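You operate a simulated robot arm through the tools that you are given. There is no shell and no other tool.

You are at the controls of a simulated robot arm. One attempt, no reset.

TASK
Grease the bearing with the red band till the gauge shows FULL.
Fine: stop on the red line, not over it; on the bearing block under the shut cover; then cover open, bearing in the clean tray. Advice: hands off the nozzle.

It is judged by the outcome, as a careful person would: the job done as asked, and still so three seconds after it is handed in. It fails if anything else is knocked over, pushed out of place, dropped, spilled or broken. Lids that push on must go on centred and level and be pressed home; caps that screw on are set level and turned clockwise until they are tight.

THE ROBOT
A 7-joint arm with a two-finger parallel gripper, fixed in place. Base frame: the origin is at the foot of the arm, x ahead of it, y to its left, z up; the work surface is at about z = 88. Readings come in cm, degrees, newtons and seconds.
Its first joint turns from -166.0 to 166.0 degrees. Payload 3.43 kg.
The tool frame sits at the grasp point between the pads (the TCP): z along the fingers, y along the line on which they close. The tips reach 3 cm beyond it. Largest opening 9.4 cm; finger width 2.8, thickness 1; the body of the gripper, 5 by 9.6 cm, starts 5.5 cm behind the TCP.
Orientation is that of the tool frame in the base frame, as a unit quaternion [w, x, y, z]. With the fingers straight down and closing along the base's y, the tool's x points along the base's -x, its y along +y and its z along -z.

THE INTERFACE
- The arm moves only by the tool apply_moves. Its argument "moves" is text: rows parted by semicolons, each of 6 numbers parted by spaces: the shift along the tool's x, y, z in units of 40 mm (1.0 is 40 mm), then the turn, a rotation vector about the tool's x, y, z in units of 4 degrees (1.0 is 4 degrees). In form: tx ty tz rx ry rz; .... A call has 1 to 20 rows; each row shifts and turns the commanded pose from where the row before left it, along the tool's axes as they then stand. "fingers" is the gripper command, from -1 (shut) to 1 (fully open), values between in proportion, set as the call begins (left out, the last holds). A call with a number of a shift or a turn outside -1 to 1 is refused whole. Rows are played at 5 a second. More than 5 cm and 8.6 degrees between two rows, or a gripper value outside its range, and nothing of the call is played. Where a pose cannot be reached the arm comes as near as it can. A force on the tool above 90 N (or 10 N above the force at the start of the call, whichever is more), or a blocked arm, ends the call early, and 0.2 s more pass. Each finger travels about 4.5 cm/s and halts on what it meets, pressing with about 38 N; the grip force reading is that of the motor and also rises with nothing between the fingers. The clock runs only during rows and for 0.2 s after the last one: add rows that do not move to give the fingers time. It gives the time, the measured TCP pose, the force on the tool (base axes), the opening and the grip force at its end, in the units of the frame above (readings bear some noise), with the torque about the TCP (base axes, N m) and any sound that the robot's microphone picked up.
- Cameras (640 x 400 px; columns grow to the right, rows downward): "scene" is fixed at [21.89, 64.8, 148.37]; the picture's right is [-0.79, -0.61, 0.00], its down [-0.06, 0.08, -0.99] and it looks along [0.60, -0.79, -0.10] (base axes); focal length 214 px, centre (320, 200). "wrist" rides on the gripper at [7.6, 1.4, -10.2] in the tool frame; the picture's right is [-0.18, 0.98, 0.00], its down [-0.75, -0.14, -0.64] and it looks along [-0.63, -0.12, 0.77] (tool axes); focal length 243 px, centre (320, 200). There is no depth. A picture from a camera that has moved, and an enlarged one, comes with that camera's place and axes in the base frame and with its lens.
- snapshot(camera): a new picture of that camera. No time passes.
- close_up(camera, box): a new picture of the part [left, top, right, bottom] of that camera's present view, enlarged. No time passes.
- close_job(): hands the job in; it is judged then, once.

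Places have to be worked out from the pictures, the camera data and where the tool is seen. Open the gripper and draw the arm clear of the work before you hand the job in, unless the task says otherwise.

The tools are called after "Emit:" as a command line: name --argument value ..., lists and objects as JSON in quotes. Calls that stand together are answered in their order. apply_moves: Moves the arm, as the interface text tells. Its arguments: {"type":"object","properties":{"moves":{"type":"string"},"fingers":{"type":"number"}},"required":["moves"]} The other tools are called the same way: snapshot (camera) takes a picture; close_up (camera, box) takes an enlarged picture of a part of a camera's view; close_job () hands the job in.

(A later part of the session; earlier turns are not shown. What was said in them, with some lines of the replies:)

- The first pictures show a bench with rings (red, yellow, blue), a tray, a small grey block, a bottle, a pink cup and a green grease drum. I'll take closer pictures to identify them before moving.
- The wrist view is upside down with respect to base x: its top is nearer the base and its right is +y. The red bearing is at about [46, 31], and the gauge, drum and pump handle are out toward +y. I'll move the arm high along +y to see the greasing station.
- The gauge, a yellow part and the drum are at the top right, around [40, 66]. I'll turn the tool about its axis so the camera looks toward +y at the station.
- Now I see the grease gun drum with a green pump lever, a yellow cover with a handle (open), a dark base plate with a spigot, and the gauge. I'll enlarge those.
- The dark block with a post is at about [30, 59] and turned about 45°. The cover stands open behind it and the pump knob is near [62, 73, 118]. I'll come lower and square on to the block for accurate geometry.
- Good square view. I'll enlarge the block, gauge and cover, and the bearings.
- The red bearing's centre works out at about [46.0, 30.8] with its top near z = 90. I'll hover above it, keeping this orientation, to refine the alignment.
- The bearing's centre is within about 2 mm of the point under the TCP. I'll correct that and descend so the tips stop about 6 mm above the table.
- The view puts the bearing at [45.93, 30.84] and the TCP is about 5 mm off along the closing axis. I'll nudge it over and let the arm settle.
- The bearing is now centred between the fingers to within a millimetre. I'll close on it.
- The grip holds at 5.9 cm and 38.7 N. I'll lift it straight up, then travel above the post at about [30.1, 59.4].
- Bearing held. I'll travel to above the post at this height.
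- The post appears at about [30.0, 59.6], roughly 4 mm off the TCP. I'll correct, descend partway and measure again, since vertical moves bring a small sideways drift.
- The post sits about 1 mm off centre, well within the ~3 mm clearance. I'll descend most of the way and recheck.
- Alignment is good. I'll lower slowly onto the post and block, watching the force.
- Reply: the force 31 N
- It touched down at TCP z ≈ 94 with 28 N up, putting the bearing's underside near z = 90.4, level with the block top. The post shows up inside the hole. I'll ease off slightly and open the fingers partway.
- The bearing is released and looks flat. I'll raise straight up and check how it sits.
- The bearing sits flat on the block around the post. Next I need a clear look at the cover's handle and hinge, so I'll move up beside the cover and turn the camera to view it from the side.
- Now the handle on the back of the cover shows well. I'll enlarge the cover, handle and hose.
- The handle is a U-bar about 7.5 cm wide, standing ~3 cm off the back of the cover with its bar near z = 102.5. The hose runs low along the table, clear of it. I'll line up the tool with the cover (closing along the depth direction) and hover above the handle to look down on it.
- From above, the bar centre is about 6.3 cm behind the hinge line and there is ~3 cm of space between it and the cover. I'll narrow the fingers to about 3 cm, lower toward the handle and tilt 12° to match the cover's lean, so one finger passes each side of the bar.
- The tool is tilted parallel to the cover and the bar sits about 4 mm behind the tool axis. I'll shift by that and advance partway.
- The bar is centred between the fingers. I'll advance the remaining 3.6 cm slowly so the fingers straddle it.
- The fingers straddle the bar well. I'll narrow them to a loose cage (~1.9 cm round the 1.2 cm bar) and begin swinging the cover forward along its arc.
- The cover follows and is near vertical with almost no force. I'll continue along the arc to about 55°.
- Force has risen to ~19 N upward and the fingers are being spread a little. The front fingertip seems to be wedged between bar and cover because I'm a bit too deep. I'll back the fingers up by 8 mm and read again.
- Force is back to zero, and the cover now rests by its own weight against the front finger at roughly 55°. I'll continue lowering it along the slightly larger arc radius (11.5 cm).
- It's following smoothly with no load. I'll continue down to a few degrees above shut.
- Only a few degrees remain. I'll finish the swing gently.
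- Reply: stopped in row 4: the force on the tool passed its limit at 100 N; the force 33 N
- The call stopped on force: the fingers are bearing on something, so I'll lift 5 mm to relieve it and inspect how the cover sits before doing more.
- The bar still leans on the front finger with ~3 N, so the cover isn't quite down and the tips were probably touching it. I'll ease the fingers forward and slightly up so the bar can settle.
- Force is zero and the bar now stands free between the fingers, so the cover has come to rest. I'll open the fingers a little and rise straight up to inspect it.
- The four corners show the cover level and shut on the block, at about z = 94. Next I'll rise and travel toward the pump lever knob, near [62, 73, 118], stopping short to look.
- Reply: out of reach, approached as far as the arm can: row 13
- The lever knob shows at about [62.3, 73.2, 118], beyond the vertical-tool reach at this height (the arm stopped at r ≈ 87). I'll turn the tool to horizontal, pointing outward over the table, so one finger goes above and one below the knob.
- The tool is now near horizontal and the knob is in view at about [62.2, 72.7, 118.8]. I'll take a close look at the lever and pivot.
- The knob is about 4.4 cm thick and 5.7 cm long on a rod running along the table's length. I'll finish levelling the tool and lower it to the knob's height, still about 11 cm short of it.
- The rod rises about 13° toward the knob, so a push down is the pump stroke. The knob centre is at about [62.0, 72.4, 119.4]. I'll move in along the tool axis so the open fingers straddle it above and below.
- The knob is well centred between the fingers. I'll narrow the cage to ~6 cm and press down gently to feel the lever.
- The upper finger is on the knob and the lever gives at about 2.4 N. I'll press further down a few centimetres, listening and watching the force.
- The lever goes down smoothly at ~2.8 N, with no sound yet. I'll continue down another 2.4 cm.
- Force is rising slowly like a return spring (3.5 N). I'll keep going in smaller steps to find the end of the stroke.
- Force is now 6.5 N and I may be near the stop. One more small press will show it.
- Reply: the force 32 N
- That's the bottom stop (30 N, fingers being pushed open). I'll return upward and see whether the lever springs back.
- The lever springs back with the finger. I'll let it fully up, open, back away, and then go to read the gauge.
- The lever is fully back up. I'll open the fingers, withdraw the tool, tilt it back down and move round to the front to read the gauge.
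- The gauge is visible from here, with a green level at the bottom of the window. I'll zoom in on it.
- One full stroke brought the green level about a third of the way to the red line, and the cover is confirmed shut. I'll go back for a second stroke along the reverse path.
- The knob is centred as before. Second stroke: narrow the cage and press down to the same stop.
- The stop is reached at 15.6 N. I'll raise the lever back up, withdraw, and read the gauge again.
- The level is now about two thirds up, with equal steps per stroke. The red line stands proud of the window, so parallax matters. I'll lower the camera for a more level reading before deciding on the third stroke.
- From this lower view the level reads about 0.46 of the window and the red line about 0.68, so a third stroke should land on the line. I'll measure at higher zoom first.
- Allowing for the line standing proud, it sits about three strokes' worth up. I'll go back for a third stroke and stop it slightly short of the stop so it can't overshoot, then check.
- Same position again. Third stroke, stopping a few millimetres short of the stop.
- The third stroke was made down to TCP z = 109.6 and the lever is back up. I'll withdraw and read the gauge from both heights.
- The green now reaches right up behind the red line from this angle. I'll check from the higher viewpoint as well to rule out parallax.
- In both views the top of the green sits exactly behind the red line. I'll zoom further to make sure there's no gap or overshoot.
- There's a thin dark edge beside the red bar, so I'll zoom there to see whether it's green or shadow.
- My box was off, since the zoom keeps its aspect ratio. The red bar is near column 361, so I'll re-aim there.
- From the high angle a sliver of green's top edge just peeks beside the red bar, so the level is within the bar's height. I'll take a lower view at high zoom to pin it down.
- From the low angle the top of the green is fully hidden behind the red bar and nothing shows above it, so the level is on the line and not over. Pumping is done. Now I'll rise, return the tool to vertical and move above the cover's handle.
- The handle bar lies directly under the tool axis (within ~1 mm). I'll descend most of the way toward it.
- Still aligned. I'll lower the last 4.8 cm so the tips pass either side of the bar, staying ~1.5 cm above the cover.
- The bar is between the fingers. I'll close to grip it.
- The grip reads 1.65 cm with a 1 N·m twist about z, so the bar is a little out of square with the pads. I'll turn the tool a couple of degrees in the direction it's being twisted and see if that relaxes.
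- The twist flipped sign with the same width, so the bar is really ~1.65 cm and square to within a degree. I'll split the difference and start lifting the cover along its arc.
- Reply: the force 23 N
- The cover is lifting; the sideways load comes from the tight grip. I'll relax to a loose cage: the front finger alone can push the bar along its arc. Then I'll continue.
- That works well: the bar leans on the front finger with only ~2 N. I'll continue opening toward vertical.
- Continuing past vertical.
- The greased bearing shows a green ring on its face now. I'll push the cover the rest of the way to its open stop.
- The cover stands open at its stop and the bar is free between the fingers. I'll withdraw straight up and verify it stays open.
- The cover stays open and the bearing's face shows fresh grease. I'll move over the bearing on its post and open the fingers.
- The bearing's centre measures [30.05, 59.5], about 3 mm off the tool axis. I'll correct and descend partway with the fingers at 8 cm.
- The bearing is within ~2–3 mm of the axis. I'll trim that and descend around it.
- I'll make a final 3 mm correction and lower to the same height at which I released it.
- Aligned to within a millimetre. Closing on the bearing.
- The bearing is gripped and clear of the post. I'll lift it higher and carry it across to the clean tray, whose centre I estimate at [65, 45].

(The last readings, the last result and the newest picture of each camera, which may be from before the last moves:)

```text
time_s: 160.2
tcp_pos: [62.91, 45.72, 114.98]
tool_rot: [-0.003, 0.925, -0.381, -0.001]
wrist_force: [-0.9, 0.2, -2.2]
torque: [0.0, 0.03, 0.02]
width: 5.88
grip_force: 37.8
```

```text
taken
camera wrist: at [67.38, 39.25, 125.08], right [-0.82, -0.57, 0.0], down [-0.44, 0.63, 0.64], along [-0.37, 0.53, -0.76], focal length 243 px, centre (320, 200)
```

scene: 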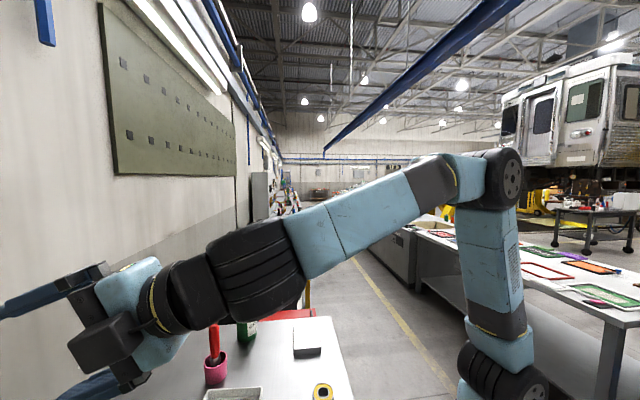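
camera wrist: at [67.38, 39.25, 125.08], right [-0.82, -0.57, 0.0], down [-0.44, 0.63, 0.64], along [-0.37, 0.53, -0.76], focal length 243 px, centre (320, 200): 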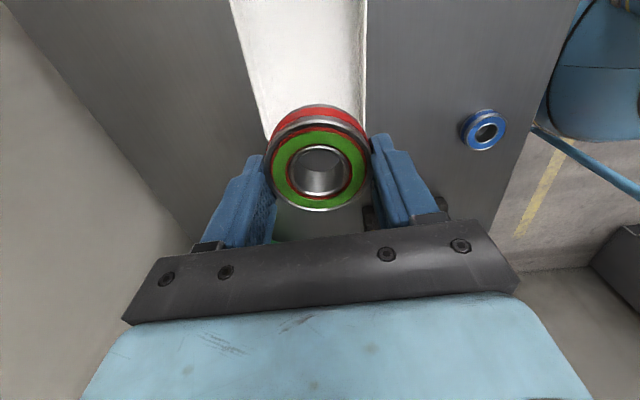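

The tray spans about 15 × 21 cm, centred at [65.5, 45.0]. I'll move to its centre and descend to just above the floor of the tray.

Emit:
apply_moves --moves "0.3 -0.2 0 0 0 0;0.25 -0.13 0 0 0 0;0 0 0.4 0 0 0;0 0 0.7 0 0 0;0 0 0.8 0 0 0;0 0 0.8 0 0 0;0 0 0.7 0 0 0;0 0 0.5 0 0 0;0 0 0.3 0 0 0;0 0 0 0 0 0;0 0 0 0 0 0"

Emit:
snapshot --camera "wrist"

```text
time_s: 162.6
tcp_pos: [65.22, 45.28, 98.33]
tool_rot: [-0.001, 0.924, -0.381, -0.002]
wrist_force: [-0.3, -0.1, -2.5]
torque: [0.0, -0.02, 0.05]
width: 5.9
grip_force: 38.0
```

```text
taken
camera wrist: at [69.54, 38.83, 108.37], right [-0.82, -0.57, 0.0], down [-0.44, 0.63, 0.64], along [-0.37, 0.53, -0.76], focal length 243 px, centre (320, 200)
```

wrist: 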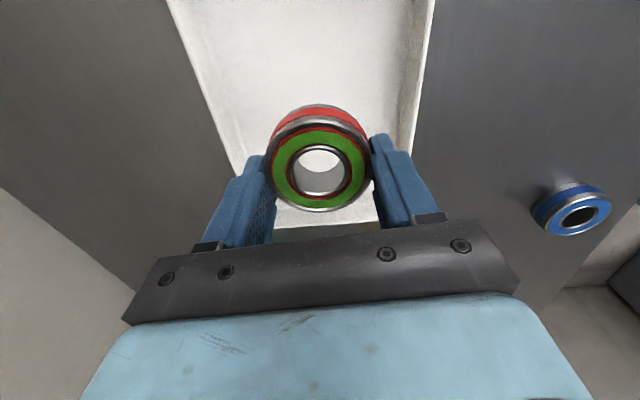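

The bearing is centred over the tray. I'll lower it slowly until it touches the tray floor.

Emit:
apply_moves --moves "0 0 0.3 0 0 0;0 0 0.3 0 0 0;0 0 0.3 0 0 0;0 0 0.2 0 0 0;0 0 0.1 0 0 0;0 0 0.05 0 0 0;0 0 0 0 0 0"

Emit:
close_up --camera "wrist" --box '[180, 40, 460, 220]'

```text
time_s: 164.2
tcp_pos: [65.36, 45.29, 93.38]
tool_rot: [-0.001, 0.925, -0.381, -0.001]
wrist_force: [-0.1, -0.5, -2.9]
torque: [-0.04, 0.0, -0.02]
width: 5.87
grip_force: 38.1
```

```text
2.22 times, centred on (320, 130) of wrist
camera zoom: at [69.83, 38.9, 103.55], right [-0.82, -0.57, 0.0], down [-0.44, 0.63, 0.64], along [-0.37, 0.53, -0.76], focal length 539 px, centre (320, 356)
```

zoom: 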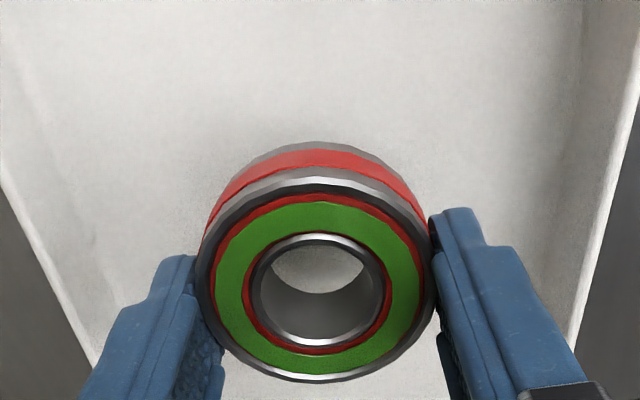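

Not touching yet at z = 93.4. I'll continue in small steps, watching for the contact force.

Emit:
apply_moves --moves "0 0 0.05 0 0 0;0 0 0.05 0 0 0;0 0 0 0 0 0"

Emit:
apply_moves --moves "0 0 0.04 0 0 0;0 0 0.04 0 0 0;0 0 0 0 0 0"

```text
time_s: 165.0
tcp_pos: [65.36, 45.27, 92.89]
tool_rot: [0.0, 0.924, -0.382, -0.001]
wrist_force: [0.2, 0.4, -3.7]
torque: [-0.01, 0.02, 0.03]
width: 5.85
grip_force: 38.1
```

```text
time_s: 165.8
tcp_pos: [65.31, 45.48, 92.69]
tool_rot: [-0.001, 0.925, -0.381, -0.002]
wrist_force: [0.7, 0.3, -3.3]
torque: [0.0, 0.01, -0.01]
width: 5.88
grip_force: 37.7
```

Still hanging free. A few more small steps.

Emit:
apply_moves --moves "0 0 0.04 0 0 0;0 0 0.03 0 0 0;0 0 0 0 0 0"

Emit:
apply_moves --moves "0 0 0.03 0 0 0;0 0 0.03 0 0 0;0 0 0 0 0 0"

```text
time_s: 166.6
tcp_pos: [65.35, 45.46, 92.38]
tool_rot: [-0.001, 0.925, -0.381, -0.001]
wrist_force: [-0.5, 0.8, -3.3]
torque: [0.03, 0.01, -0.01]
width: 5.9
grip_force: 38.4
```

```text
time_s: 167.4
tcp_pos: [65.38, 45.4, 92.08]
tool_rot: [-0.001, 0.924, -0.381, -0.002]
wrist_force: [0.0, -1.1, -3.3]
torque: [0.0, 0.0, -0.03]
width: 5.89
grip_force: 38.4
```

Emit:
apply_moves --moves "0 0 0.03 0 0 0;0 0 0.02 0 0 0;0 0 0 0 0 0"

```text
time_s: 168.2
tcp_pos: [65.4, 45.43, 91.93]
tool_rot: [-0.002, 0.925, -0.381, -0.002]
wrist_force: [0.3, 0.0, -2.6]
torque: [0.0, -0.02, -0.03]
width: 5.89
grip_force: 37.7
```

Force is only just changing (−2.6 N), so the bearing is within a millimetre or two of the floor. I'll take another tiny step.

Emit:
apply_moves --moves "0 0 0.025 0 0 0;0 0 0.025 0 0 0;0 0 0 0 0 0"

Emit:
close_up --camera "wrist" --box '[180, 40, 460, 220]'

```text
time_s: 169.0
tcp_pos: [65.31, 45.39, 91.68]
tool_rot: [-0.002, 0.925, -0.381, -0.001]
wrist_force: [0.7, 0.8, -3.2]
torque: [0.03, -0.02, 0.04]
width: 5.89
grip_force: 37.7
```

```text
2.22 times, centred on (320, 130) of wrist
camera zoom: at [69.79, 38.98, 101.8], right [-0.82, -0.57, 0.0], down [-0.44, 0.63, 0.64], along [-0.37, 0.53, -0.76], focal length 539 px, centre (320, 356)
```

zoom: 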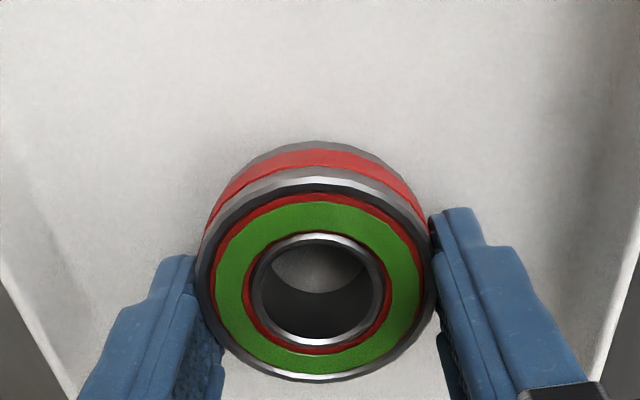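

Still no contact; the tips remain ~7 mm above the bearing's underside, so it's safe to keep creeping down.

Emit:
apply_moves --moves "0 0 0.025 0 0 0;0 0 0.025 0 0 0;0 0 0 0 0 0"

Emit:
apply_moves --moves "0 0 0.025 0 0 0;0 0 0.02 0 0 0;0 0 0 0 0 0"

```text
time_s: 169.8
tcp_pos: [65.43, 45.42, 91.52]
tool_rot: [-0.002, 0.925, -0.381, -0.001]
wrist_force: [2.9, 0.1, 6.3]
torque: [-0.17, 0.1, 0.04]
width: 5.87
grip_force: 38.3
```

```text
time_s: 170.6
tcp_pos: [65.36, 45.49, 91.55]
tool_rot: [-0.004, 0.924, -0.382, -0.001]
wrist_force: [6.9, 2.9, 27.0]
torque: [-0.31, 0.01, -0.1]
width: 5.9
grip_force: 38.0
```

Contact at z ≈ 91.55 (27 N up). I'll ease the load and open the fingers.

Emit:
apply_moves --moves "0 0 -0.025 0 0 0;0 0 0 0 0 0"

Emit:
apply_moves --moves "0 0 0 0 0 0;0 0 0 0 0 0;0 0 0 0 0 0;0 0 0 0 0 0" --fingers 0.65

Emit:
close_up --camera "wrist" --box '[180, 40, 460, 220]'

```text
time_s: 171.2
tcp_pos: [65.29, 45.38, 91.54]
tool_rot: [-0.003, 0.925, -0.38, -0.001]
wrist_force: [5.9, 6.5, 22.3]
torque: [-0.16, -0.05, 0.06]
width: 5.89
grip_force: 37.9
```

```text
time_s: 172.2
tcp_pos: [65.23, 45.23, 91.36]
tool_rot: [-0.001, 0.925, -0.381, -0.002]
wrist_force: [0.1, 0.2, 0.2]
torque: [-0.03, 0.03, -0.03]
width: 7.73
grip_force: 0.0
```

```text
2.22 times, centred on (320, 130) of wrist
camera zoom: at [69.73, 38.91, 101.53], right [-0.82, -0.57, 0.0], down [-0.43, 0.63, 0.64], along [-0.37, 0.53, -0.76], focal length 539 px, centre (320, 356)
```

zoom: 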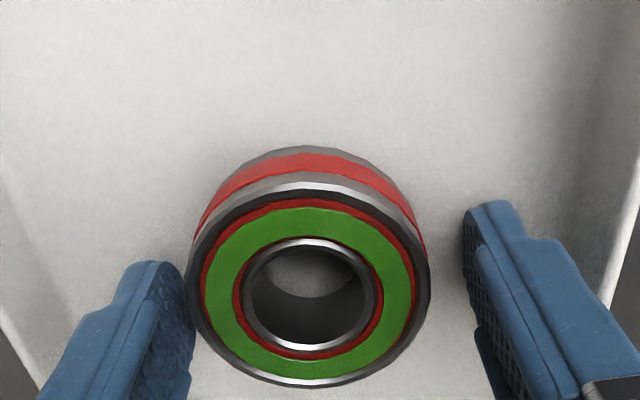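

The bearing is resting flat in the tray. The left finger is close to it, so I'll open a little more and then rise straight up.

Emit:
apply_moves --moves "0 0 0 0 0 0;0 0 0 0 0 0;0 0 -0.2 0 0 0;0 0 -0.4 0 0 0;0 0 -0.7 0 0 0;0 0 -0.9 0 0 0;0 0 -0.9 0 0 0;0 0 -0.9 0 0 0;0 0 -0.9 0 0 0;0 0 -0.9 0 0 0;0 0 0 0 0 0" --fingers 0.85

Emit:
snapshot --camera "wrist"

Emit:
close_up --camera "wrist" --box '[230, 0, 410, 120]'

```text
time_s: 174.6
tcp_pos: [65.02, 45.28, 114.55]
tool_rot: [-0.001, 0.925, -0.381, -0.001]
wrist_force: [0.0, -0.7, -0.3]
torque: [-0.03, -0.01, -0.01]
width: 8.7
grip_force: 0.1
```

```text
taken
camera wrist: at [69.52, 38.83, 124.7], right [-0.82, -0.57, 0.0], down [-0.44, 0.63, 0.64], along [-0.37, 0.53, -0.76], focal length 243 px, centre (320, 200)
```

wrist: 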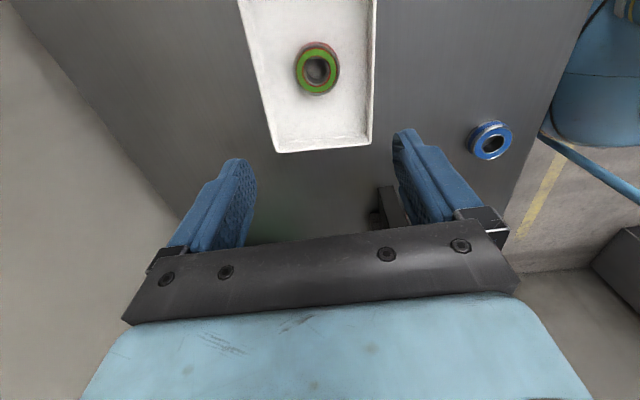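

```text
3.33 times, centred on (320, 60) of wrist
camera zoom: at [69.52, 38.83, 124.7], right [-0.82, -0.57, 0.0], down [-0.44, 0.63, 0.64], along [-0.37, 0.53, -0.76], focal length 809 px, centre (320, 667)
```

zoom: 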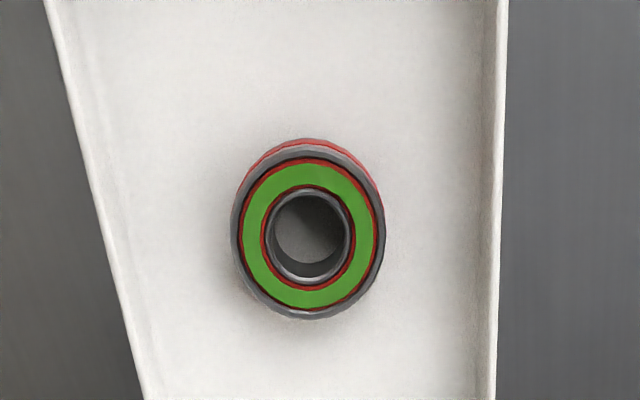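

The bearing sits flat in the middle of the clean tray. I'll draw the arm up and away, then check the cover, gauge and the rest of the bench.

Emit:
apply_moves --moves "0 0 -0.8 0 0 0;0 0 -0.9 0 0 0;0 0 -0.9 0 0 0;0 0 -0.9 0 0 0;0 0 -0.9 0 0 0;0 0 -0.9 0 0 0;0 0 -0.6 0 0 0;-0.6 0.7 0 0 0 0;-0.636 0.779 0 0 0 0;-0.636 0.779 0 0 0 0;-0.636 0.779 0 0 0 0;-0.636 0.779 0 0 0 0;-0.636 0.779 0 0 0 0;-0.6 0.7 0 0 0 0;0 0 0 0 0 0;0 0 0 0 0 0" --fingers 1

Emit:
snapshot --camera "wrist"

Emit:
snapshot --camera "scene"

```text
time_s: 178.0
tcp_pos: [37.76, 42.67, 138.34]
tool_rot: [-0.003, 0.924, -0.381, -0.001]
wrist_force: [-0.6, -0.3, -0.9]
torque: [0.02, 0.01, 0.02]
width: 9.39
grip_force: 0.1
```

```text
taken
camera wrist: at [42.22, 36.32, 148.49], right [-0.82, -0.57, 0.0], down [-0.44, 0.63, 0.64], along [-0.36, 0.53, -0.76], focal length 243 px, centre (320, 200)
```

wrist: 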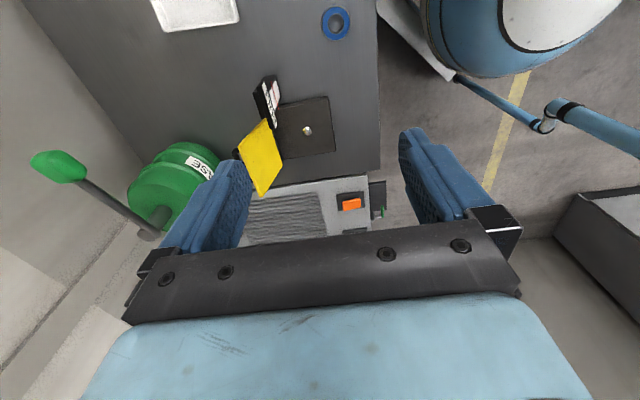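

```text
taken
```

scene: 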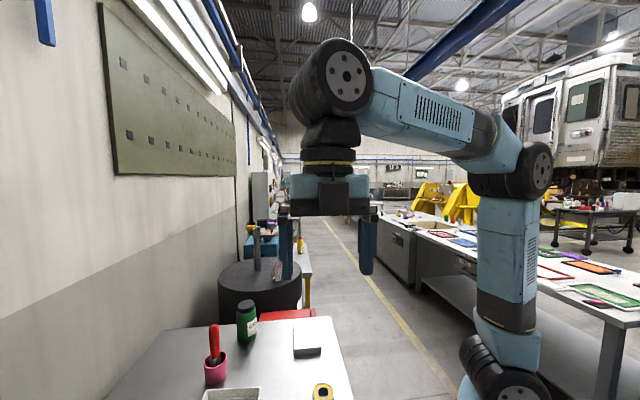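

The cover is open, the lever is up and the bench is undisturbed. I'll check the gauge one last time.

Emit:
close_up --camera "wrist" --box '[245, 65, 295, 130]'

Emit:
close_up --camera "wrist" --box '[130, 0, 360, 200]'

```text
6.15 times, centred on (270, 98) of wrist
camera zoom: at [42.22, 36.32, 148.49], right [-0.82, -0.57, 0.0], down [-0.44, 0.63, 0.64], along [-0.36, 0.53, -0.76], focal length 1493 px, centre (628, 831)
```

zoom: 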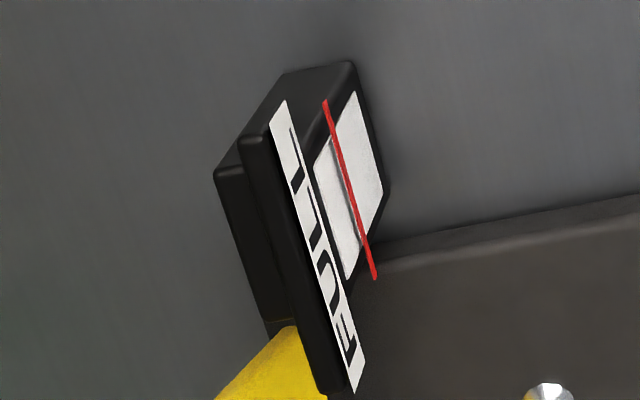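

```text
2.00 times, centred on (245, 100) of wrist
camera zoom: at [42.22, 36.32, 148.49], right [-0.82, -0.57, 0.0], down [-0.44, 0.63, 0.64], along [-0.36, 0.53, -0.76], focal length 485 px, centre (470, 400)
```

zoom: 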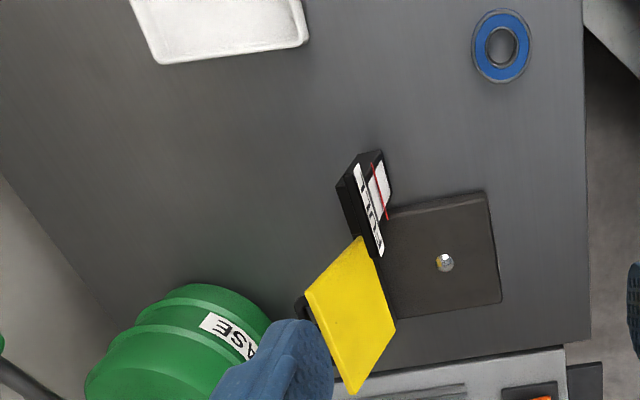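

The gauge reads zero now that no bearing is on the block, and the bearing itself carries the green grease. Everything else is in place. I'll retreat to near the starting pose, clear of the work, with the gripper open.

Emit:
apply_moves --moves "0.6 0.35 -0.4 0 0 0;0.76 0.44 -0.4 0 0 0;0.76 0.44 -0.4 0 0 0;0.76 0.44 -0.4 0 0 0;0.6 0.35 -0.4 0 0 0;0 0 0 0 0 0;0 0 0 0 0 0" --fingers 1

Emit:
snapshot --camera "wrist"

Emit:
snapshot --camera "scene"

```text
time_s: 179.6
tcp_pos: [42.31, 27.03, 146.0]
tool_rot: [-0.002, 0.925, -0.381, -0.001]
wrist_force: [-0.4, -0.5, -0.7]
torque: [-0.01, 0.0, 0.0]
width: 9.4
grip_force: 0.1
```

```text
taken
camera wrist: at [46.63, 20.57, 156.15], right [-0.82, -0.57, 0.0], down [-0.44, 0.63, 0.64], along [-0.37, 0.53, -0.76], focal length 243 px, centre (320, 200)
```

wrist: 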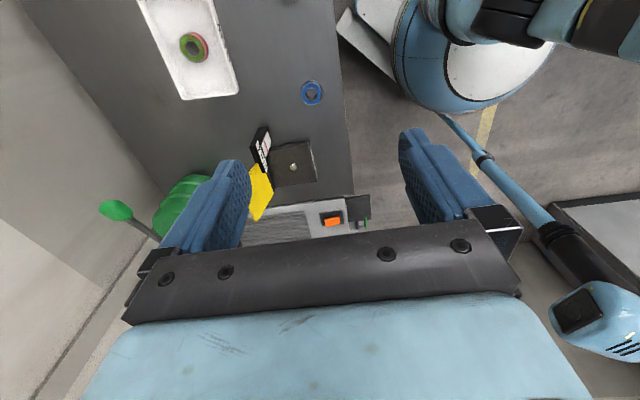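

```text
taken
```

scene: 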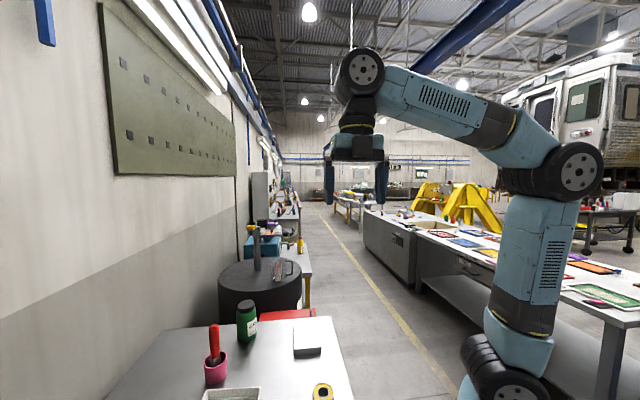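

The greased bearing is in the clean tray, the cover is open, the lever is up, nothing else has moved, and the arm is clear with the gripper open. I'm handing the job in.

Emit:
close_job

```text
The job is handed in.
```

The red-banded bearing is greased and lying flat in the clean tray. The cover is open and the pump lever is back up. The job is handed in, and I don't have the verdict.

- **Greasing:** I set the bearing over the post on the block, shut the cover, and gave three pump strokes, the last stopped just short of the lever's end stop. The gauge level then sat within the thickness of the red line and not above it, checked from a high and a low camera angle.
- **Gauge now:** it dropped back to zero by the time the bearing was in the tray. I take that as the gauge only reading a bearing on the block; the bearing itself still shows the green grease ring.
- **Forces:** while I was closing the cover, the fingertips pressed hard on something, probably the cover, and the move stopped at its force limit (100 N). I backed off at once and saw no damage afterwards. The lever also met its end stop at up to about 30 N on the full strokes.
- **Bench:** in the final pictures nothing else was moved or knocked over, and I did not touch the nozzle or hose. The arm is clear with the gripper open.
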